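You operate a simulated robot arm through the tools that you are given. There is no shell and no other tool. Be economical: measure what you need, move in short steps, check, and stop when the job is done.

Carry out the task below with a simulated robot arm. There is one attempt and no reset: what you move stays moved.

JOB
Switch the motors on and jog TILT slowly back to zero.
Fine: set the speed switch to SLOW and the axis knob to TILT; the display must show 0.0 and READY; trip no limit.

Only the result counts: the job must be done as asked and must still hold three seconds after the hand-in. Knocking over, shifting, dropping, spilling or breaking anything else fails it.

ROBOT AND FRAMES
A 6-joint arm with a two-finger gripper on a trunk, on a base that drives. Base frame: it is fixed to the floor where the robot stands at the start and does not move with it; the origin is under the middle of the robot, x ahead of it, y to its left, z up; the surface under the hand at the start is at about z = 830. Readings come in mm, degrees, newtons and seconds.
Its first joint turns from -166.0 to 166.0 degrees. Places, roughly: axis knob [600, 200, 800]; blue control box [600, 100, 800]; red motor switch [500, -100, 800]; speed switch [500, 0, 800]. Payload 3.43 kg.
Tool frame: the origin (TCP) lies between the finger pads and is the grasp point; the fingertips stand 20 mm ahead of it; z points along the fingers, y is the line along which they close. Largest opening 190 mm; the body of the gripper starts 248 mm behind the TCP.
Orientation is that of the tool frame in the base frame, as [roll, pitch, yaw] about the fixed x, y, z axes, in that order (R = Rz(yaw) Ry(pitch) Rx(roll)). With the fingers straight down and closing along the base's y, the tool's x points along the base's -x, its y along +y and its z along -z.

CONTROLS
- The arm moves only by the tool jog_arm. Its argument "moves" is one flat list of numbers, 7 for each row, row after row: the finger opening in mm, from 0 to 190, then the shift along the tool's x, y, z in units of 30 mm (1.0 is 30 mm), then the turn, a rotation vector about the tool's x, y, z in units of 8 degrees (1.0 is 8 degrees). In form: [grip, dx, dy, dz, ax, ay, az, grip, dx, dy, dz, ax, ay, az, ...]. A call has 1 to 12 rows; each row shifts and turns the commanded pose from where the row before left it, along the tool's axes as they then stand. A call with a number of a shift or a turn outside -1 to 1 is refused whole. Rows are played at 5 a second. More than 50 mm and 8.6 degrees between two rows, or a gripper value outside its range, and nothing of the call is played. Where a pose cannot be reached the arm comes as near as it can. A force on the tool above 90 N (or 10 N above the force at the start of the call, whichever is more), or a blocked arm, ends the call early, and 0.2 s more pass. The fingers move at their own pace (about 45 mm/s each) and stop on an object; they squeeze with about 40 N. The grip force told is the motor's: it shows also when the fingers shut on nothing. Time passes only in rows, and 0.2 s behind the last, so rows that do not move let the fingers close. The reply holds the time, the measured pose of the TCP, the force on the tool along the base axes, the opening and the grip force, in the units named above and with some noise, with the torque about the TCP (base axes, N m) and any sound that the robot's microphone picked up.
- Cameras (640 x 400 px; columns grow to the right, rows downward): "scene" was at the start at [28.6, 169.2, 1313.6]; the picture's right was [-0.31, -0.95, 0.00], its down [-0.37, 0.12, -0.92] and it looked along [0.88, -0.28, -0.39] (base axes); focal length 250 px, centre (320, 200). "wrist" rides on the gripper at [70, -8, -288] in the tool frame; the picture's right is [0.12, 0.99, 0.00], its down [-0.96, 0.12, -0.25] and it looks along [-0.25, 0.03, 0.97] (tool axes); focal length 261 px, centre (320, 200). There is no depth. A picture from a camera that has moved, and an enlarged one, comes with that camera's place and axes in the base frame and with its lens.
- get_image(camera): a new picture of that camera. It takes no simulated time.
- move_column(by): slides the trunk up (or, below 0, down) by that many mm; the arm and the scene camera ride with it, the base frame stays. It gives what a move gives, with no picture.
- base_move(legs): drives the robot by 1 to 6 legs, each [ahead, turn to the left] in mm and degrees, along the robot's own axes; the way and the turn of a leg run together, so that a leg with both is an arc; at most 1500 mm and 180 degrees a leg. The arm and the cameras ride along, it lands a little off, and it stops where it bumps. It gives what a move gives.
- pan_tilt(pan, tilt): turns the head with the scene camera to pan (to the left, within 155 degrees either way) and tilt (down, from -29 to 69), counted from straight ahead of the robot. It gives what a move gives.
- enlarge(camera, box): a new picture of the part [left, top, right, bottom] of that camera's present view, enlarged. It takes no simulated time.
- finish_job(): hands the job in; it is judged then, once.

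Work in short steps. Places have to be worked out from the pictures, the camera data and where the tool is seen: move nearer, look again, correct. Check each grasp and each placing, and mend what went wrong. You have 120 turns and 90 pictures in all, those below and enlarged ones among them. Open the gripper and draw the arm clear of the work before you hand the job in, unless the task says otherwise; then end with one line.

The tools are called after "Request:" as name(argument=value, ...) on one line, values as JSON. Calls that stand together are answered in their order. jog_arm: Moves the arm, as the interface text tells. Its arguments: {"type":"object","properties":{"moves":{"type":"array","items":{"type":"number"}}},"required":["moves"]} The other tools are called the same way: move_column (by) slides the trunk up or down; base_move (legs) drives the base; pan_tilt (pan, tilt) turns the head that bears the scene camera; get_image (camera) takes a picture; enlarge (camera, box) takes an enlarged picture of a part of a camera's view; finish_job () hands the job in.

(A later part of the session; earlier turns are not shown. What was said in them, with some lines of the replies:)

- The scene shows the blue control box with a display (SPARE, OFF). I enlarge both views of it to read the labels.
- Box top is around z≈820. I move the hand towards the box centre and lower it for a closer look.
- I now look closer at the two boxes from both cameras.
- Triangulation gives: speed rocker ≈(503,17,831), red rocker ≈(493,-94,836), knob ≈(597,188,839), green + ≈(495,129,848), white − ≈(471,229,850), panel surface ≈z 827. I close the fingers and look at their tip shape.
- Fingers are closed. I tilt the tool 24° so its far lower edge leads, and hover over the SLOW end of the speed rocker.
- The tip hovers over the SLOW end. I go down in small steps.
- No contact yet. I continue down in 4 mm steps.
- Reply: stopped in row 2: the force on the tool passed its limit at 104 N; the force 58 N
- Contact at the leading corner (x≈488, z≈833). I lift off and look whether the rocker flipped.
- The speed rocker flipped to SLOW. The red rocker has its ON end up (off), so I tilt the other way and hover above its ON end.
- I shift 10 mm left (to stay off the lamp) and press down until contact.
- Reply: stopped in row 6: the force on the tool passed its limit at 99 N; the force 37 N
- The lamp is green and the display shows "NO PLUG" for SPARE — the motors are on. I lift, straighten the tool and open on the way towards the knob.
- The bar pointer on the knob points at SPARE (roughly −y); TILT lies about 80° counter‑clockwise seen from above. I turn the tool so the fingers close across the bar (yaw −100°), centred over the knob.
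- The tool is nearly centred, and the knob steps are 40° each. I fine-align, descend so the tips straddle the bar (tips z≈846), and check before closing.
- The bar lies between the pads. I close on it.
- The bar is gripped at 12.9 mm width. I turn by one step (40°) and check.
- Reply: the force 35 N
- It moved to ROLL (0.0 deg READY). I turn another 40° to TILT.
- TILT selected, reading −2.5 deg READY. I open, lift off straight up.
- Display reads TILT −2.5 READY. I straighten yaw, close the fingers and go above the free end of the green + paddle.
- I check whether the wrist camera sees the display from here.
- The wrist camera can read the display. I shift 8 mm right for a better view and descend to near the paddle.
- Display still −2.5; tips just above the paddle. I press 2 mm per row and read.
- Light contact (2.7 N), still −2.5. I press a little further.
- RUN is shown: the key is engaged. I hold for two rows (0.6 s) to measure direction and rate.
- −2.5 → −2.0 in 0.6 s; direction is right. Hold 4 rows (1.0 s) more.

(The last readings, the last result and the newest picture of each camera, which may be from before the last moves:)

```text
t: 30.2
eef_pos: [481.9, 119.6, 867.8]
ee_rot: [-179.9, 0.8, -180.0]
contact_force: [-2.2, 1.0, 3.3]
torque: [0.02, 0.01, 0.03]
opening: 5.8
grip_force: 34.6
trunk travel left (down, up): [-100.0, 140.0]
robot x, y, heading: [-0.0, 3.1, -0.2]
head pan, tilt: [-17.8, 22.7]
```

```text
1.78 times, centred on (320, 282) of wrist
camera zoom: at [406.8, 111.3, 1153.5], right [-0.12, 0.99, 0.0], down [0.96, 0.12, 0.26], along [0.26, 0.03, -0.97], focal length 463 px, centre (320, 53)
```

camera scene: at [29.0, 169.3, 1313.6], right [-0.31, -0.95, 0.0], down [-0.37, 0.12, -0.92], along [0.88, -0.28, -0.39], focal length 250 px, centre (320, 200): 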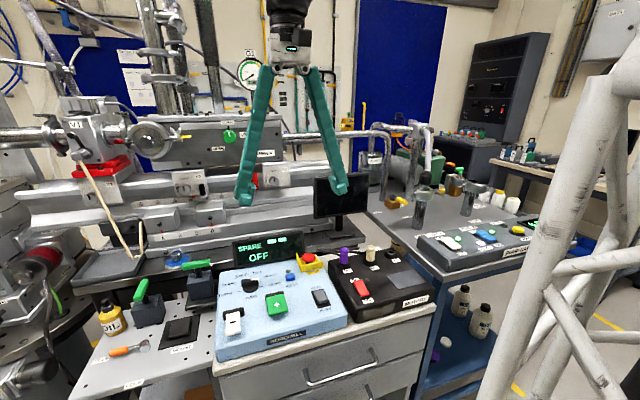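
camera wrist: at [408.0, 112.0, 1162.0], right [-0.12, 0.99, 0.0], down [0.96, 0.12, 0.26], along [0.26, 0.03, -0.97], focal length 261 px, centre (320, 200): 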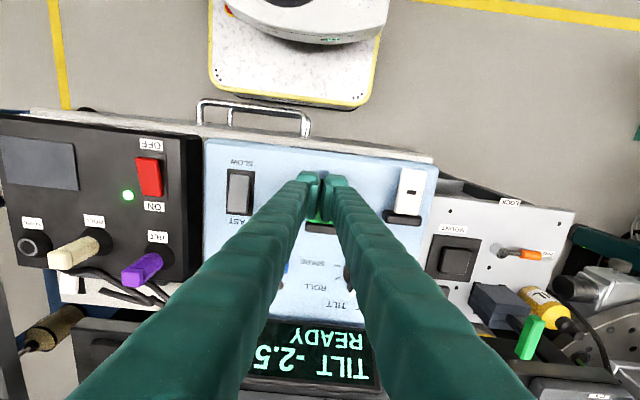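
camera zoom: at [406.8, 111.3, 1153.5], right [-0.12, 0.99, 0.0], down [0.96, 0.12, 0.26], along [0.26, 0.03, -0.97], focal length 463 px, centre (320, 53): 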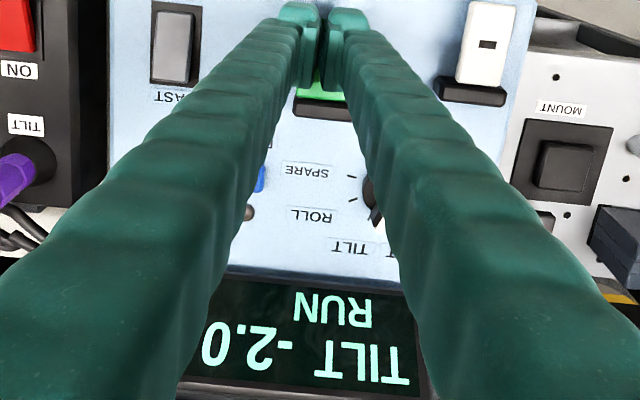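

The value stayed at −2.0: one press gives a 0.5° step. I release fully (10 mm up) and see.

Request:
jog_arm(moves=[0, 0, 0, -0.2, 0, 0, 0, 0, 0, 0, -0.2, 0, 0, 0, 0, 0, 0, 0, 0, 0, 0])

Request:
enlarge(camera="wrist", box=[220, 170, 420, 395])

```text
t: 31.0
eef_pos: [481.3, 119.9, 879.5]
ee_rot: [-179.9, 0.7, 180.0]
contact_force: [0.4, 0.9, 0.9]
torque: [-0.01, -0.01, 0.03]
opening: 0.0
grip_force: 34.7
trunk travel left (down, up): [-100.0, 140.0]
robot x, y, heading: [0.4, -1.5, 0.1]
head pan, tilt: [-17.8, 22.7]
```

```text
1.78 times, centred on (320, 282) of wrist
camera zoom: at [407.1, 111.0, 1166.3], right [-0.12, 0.99, 0.0], down [0.96, 0.12, 0.26], along [0.26, 0.03, -0.97], focal length 463 px, centre (320, 53)
```

zoom: 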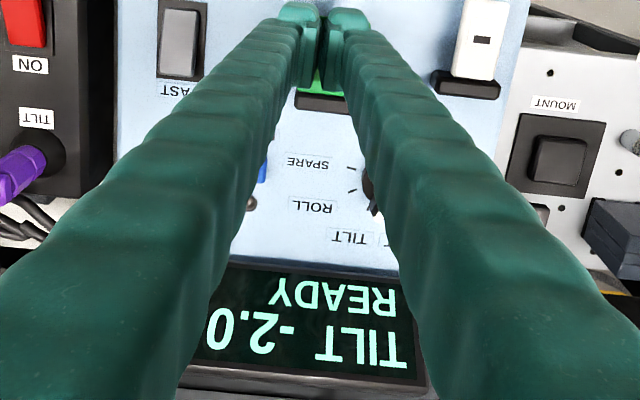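

−2.0 READY. I do one full press–release cycle (12 mm down, hold, 12 mm up) and check.

Request:
jog_arm(moves=[0, 0, 0, 0.2, 0, 0, 0, 0, 0, 0, 0.2, 0, 0, 0, 0, 0, 0, 0, 0, 0, 0, 0, 0, 0, 0, 0, 0, 0, 0, 0, 0, 0, 0, 0, 0, 0, 0, 0, -0.2, 0, 0, 0, 0, 0, 0, -0.2, 0, 0, 0, 0, 0, 0, 0, 0, 0, 0])

Request:
enlarge(camera="wrist", box=[220, 170, 420, 395])

```text
t: 32.8
eef_pos: [483.3, 120.6, 880.5]
ee_rot: [-179.9, 0.8, 180.0]
contact_force: [0.4, -0.4, 0.1]
torque: [0.01, -0.06, -0.01]
opening: 0.0
grip_force: 34.3
trunk travel left (down, up): [-100.0, 140.0]
robot x, y, heading: [1.2, 1.2, 0.1]
head pan, tilt: [-17.8, 22.7]
```

```text
1.78 times, centred on (320, 282) of wrist
camera zoom: at [407.8, 111.9, 1165.9], right [-0.12, 0.99, 0.0], down [0.96, 0.12, 0.26], along [0.26, 0.03, -0.97], focal length 463 px, centre (320, 53)
```

zoom: 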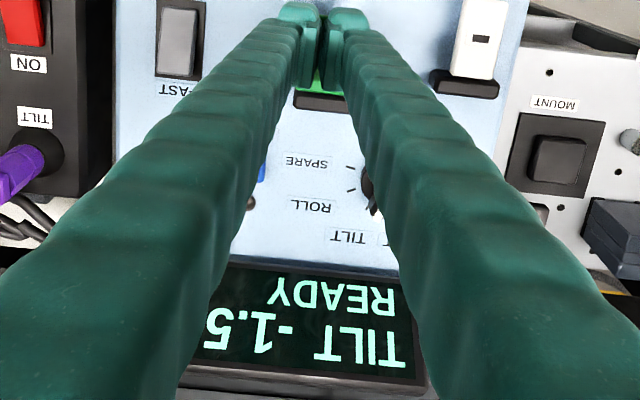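

−1.5 READY. The same cycle again.

Request:
jog_arm(moves=[0, 0, 0, 0.2, 0, 0, 0, 0, 0, 0, 0.2, 0, 0, 0, 0, 0, 0, 0, 0, 0, 0, 0, 0, 0, 0, 0, 0, 0, 0, 0, 0, 0, 0, 0, 0, 0, 0, 0, -0.2, 0, 0, 0, 0, 0, 0, -0.2, 0, 0, 0, 0, 0, 0, 0, 0, 0, 0])

Request:
enlarge(camera="wrist", box=[220, 170, 420, 395])

```text
t: 34.6
eef_pos: [483.6, 120.4, 880.1]
ee_rot: [-179.9, 0.8, 179.9]
contact_force: [-0.2, 0.1, 0.6]
torque: [0.02, -0.01, 0.0]
opening: 0.0
grip_force: 34.4
trunk travel left (down, up): [-100.0, 140.0]
robot x, y, heading: [-2.9, 3.7, 0.2]
head pan, tilt: [-17.8, 22.7]
```

```text
1.78 times, centred on (320, 282) of wrist
camera zoom: at [407.7, 111.6, 1165.5], right [-0.12, 0.99, 0.0], down [0.96, 0.12, 0.26], along [0.26, 0.03, -0.97], focal length 463 px, centre (320, 53)
```

zoom: 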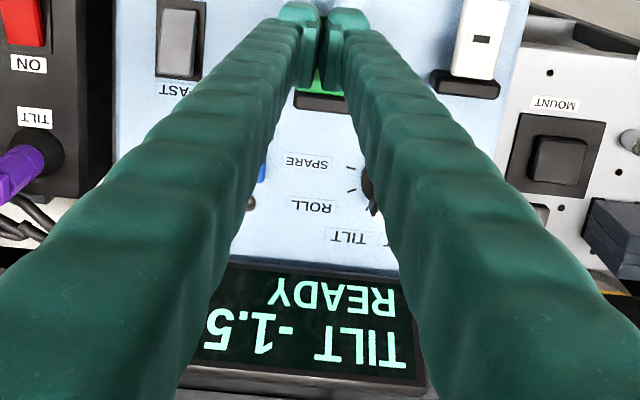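

That press did not register (not deep enough). I press 3 mm deeper and return to the same height.

Request:
jog_arm(moves=[0, 0, 0, 0.25, 0, 0, 0, 0, 0, 0, 0.25, 0, 0, 0, 0, 0, 0, 0, 0, 0, 0, 0, 0, 0, 0, 0, 0, 0, 0, 0, 0, -0.25, 0, 0, 0, 0, 0, 0, -0.25, 0, 0, 0, 0, 0, 0, 0, 0, 0, 0])

Request:
enlarge(camera="wrist", box=[220, 170, 420, 395])

```text
t: 36.2
eef_pos: [483.2, 121.5, 878.3]
ee_rot: [-180.0, 0.8, 179.9]
contact_force: [-0.2, -0.1, 0.6]
torque: [-0.01, 0.0, 0.02]
opening: 0.0
grip_force: 34.4
trunk travel left (down, up): [-100.0, 140.0]
robot x, y, heading: [-0.1, -0.5, 0.1]
head pan, tilt: [-17.8, 22.7]
```

```text
1.78 times, centred on (320, 282) of wrist
camera zoom: at [407.3, 113.2, 1164.5], right [-0.12, 0.99, 0.0], down [0.96, 0.12, 0.26], along [0.26, 0.03, -0.97], focal length 463 px, centre (320, 53)
```

zoom: 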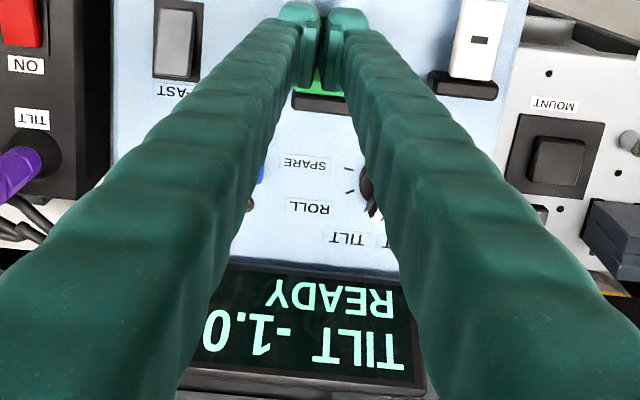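

−1.0 READY. Again one press.

Request:
jog_arm(moves=[0, 0, 0, 0.25, 0, 0, 0, 0, 0, 0, 0.25, 0, 0, 0, 0, 0, 0, 0, 0, 0, 0, 0, 0, 0, 0, 0, 0, 0, 0, 0, 0, -0.25, 0, 0, 0, 0, 0, 0, -0.25, 0, 0, 0, 0, 0, 0, 0, 0, 0, 0])

Request:
enlarge(camera="wrist", box=[220, 170, 420, 395])

```text
t: 37.8
eef_pos: [481.8, 120.3, 879.0]
ee_rot: [-179.9, 0.8, 180.0]
contact_force: [-0.8, -0.5, 0.0]
torque: [-0.01, -0.03, 0.02]
opening: 0.0
grip_force: 34.2
trunk travel left (down, up): [-100.0, 140.0]
robot x, y, heading: [0.1, -0.3, 0.1]
head pan, tilt: [-17.8, 22.7]
```

```text
1.78 times, centred on (320, 282) of wrist
camera zoom: at [406.6, 111.8, 1165.2], right [-0.12, 0.99, 0.0], down [0.96, 0.12, 0.26], along [0.26, 0.03, -0.97], focal length 463 px, centre (320, 53)
```

zoom: 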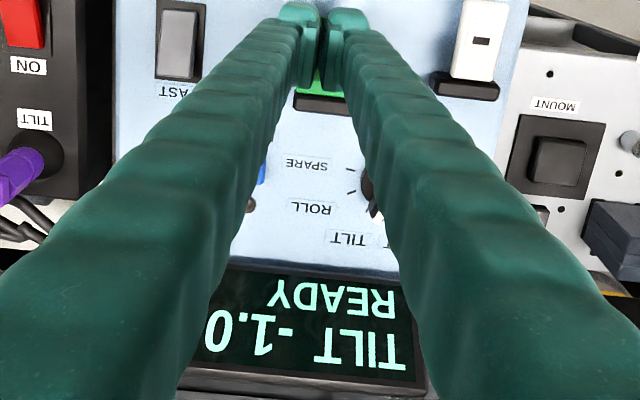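

Not registered. I press 3 mm deeper still.

Request:
jog_arm(moves=[0, 0, 0, 0.29, 0, 0, 0, 0, 0, 0, 0.29, 0, 0, 0, 0, 0, 0, 0, 0, 0, 0, 0, 0, 0, 0, 0, 0, 0, 0, 0, 0, -0.29, 0, 0, 0, 0, 0, 0, -0.29, 0, 0, 0, 0, 0, 0, 0, 0, 0, 0])

Request:
enlarge(camera="wrist", box=[220, 170, 420, 395])

```text
t: 39.4
eef_pos: [481.6, 120.7, 879.8]
ee_rot: [-180.0, 0.6, 179.9]
contact_force: [0.0, 0.3, -0.4]
torque: [-0.01, 0.01, -0.01]
opening: 0.0
grip_force: 34.2
trunk travel left (down, up): [-100.0, 140.0]
robot x, y, heading: [2.1, -5.7, 0.0]
head pan, tilt: [-17.8, 22.7]
```

```text
1.78 times, centred on (320, 282) of wrist
camera zoom: at [407.4, 112.2, 1165.6], right [-0.12, 0.99, 0.0], down [0.96, 0.12, 0.26], along [0.26, 0.03, -0.97], focal length 463 px, centre (320, 53)
```

zoom: 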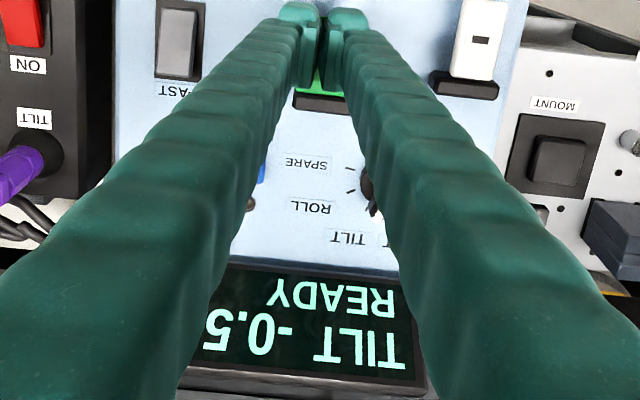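

−0.5 READY. One last press of the same depth.

Request:
jog_arm(moves=[0, 0, 0, 0.29, 0, 0, 0, 0, 0, 0, 0.29, 0, 0, 0, 0, 0, 0, 0, 0, 0, 0, 0, 0, 0, 0, 0, 0, 0, 0, 0, 0, -0.29, 0, 0, 0, 0, 0, 0, -0.29, 0, 0, 0, 0, 0, 0, 0, 0, 0, 0])

Request:
enlarge(camera="wrist", box=[220, 170, 420, 395])

```text
t: 41.0
eef_pos: [482.6, 117.9, 878.8]
ee_rot: [-179.7, 0.7, 179.9]
contact_force: [-0.5, 0.9, 0.6]
torque: [-0.04, -0.02, 0.02]
opening: 0.1
grip_force: 34.0
trunk travel left (down, up): [-100.0, 140.0]
robot x, y, heading: [1.2, 0.9, 0.1]
head pan, tilt: [-17.8, 22.7]
```

```text
1.78 times, centred on (320, 282) of wrist
camera zoom: at [407.7, 110.7, 1164.6], right [-0.12, 0.99, 0.0], down [0.96, 0.12, 0.26], along [0.26, 0.03, -0.97], focal length 463 px, centre (320, 53)
```

zoom: 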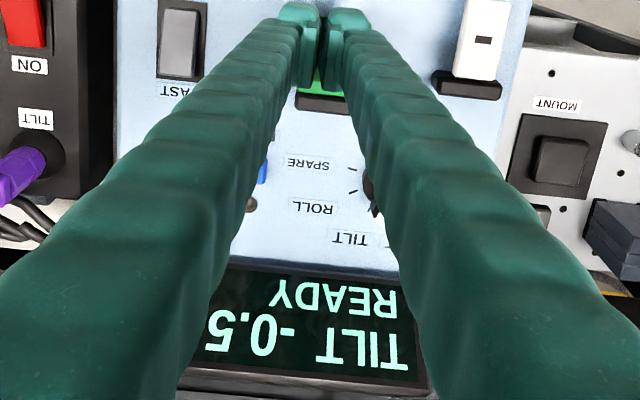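

It did not register this time. I press again and check the display while holding.

Request:
jog_arm(moves=[0, 0, 0, 0.29, 0, 0, 0, 0, 0, 0, 0.29, 0, 0, 0, 0, 0, 0, 0, 0, 0, 0])

Request:
enlarge(camera="wrist", box=[220, 170, 420, 395])

```text
t: 41.8
eef_pos: [483.2, 119.9, 865.4]
ee_rot: [180.0, 1.2, 179.9]
contact_force: [-5.4, -1.4, 82.9]
torque: [0.0, -1.11, 0.02]
opening: 6.0
grip_force: 34.3
trunk travel left (down, up): [-100.0, 140.0]
robot x, y, heading: [2.8, -0.3, -0.1]
head pan, tilt: [-17.8, 22.7]
```

```text
1.78 times, centred on (320, 282) of wrist
camera zoom: at [405.3, 110.1, 1151.1], right [-0.12, 0.99, 0.0], down [0.96, 0.11, 0.27], along [0.27, 0.03, -0.96], focal length 463 px, centre (320, 53)
```

zoom: 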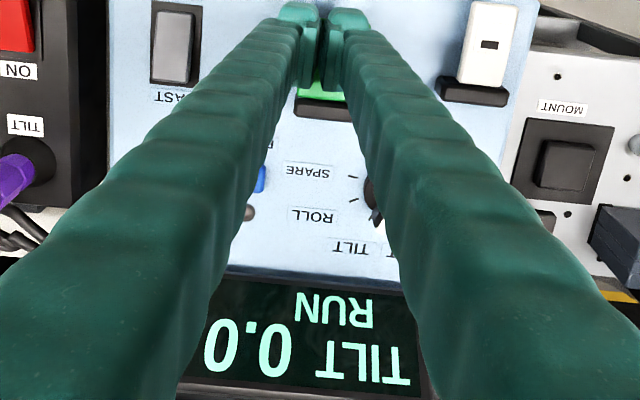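

0.0 reached while pressing. I release straight up and draw the arm clear.

Request:
jog_arm(moves=[0, 0, 0, -0.3, 0, 0, 0, 0, 0, 0, -0.5, 0, 0, 0, 0, 0, 0, -1, 0, 0, 0, 0, 0, 0, -1, 0, 0, 0, 0, 0, 0, -1, 0, 0, 0, 0, 0, 0, -1, 0, 0, 0, 80, 0, 0, -1, 0, 0, 0, 80, 0, 0, -1, 0, 0, 0, 80, 0, 0, -1, 0, 0, 0, 80, 0, -0.8, -0.5, 0, 0, 0, 80, 0, -0.8, 0, 0, 0, 0, 80, 0, -0.8, 0, 0, 0, 0])

Request:
get_image(camera="scene")

Request:
enlarge(camera="scene", box=[210, 215, 400, 325])

```text
t: 44.4
eef_pos: [478.9, 47.5, 1113.6]
ee_rot: [-179.9, 0.8, 179.9]
contact_force: [0.8, 0.9, -0.6]
torque: [-0.04, 0.03, -0.01]
opening: 80.0
grip_force: 0.1
trunk travel left (down, up): [-100.0, 140.0]
robot x, y, heading: [-1.1, -3.8, -0.0]
head pan, tilt: [-17.8, 22.7]
```

```text
41 pictures are left
camera scene: at [28.5, 169.3, 1313.6], right [-0.31, -0.95, 0.0], down [-0.37, 0.12, -0.92], along [0.88, -0.28, -0.39], focal length 250 px, centre (320, 200)
```

scene: 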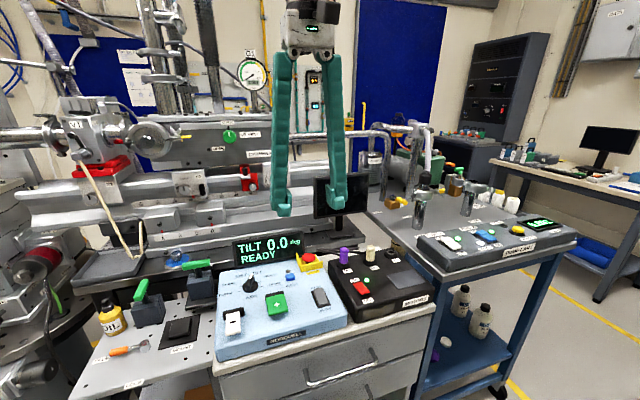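

```text
3.37 times, centred on (305, 270) of scene
camera zoom: at [28.5, 169.3, 1313.6], right [-0.31, -0.95, 0.0], down [-0.37, 0.12, -0.92], along [0.88, -0.28, -0.39], focal length 841 px, centre (370, -36)
```

zoom: 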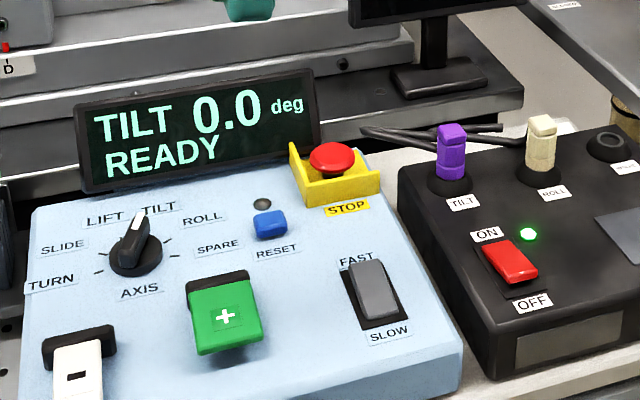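

The display shows TILT 0.0 deg READY, the motor lamp is green, the speed switch is on SLOW and the arm is clear and open. I hand the job in.

Request:
finish_job()

```text
The job is handed in.
```

The motors are on, the speed switch is on SLOW, the axis knob is on TILT, and the display shows 0.0 deg READY; no limit tripped.
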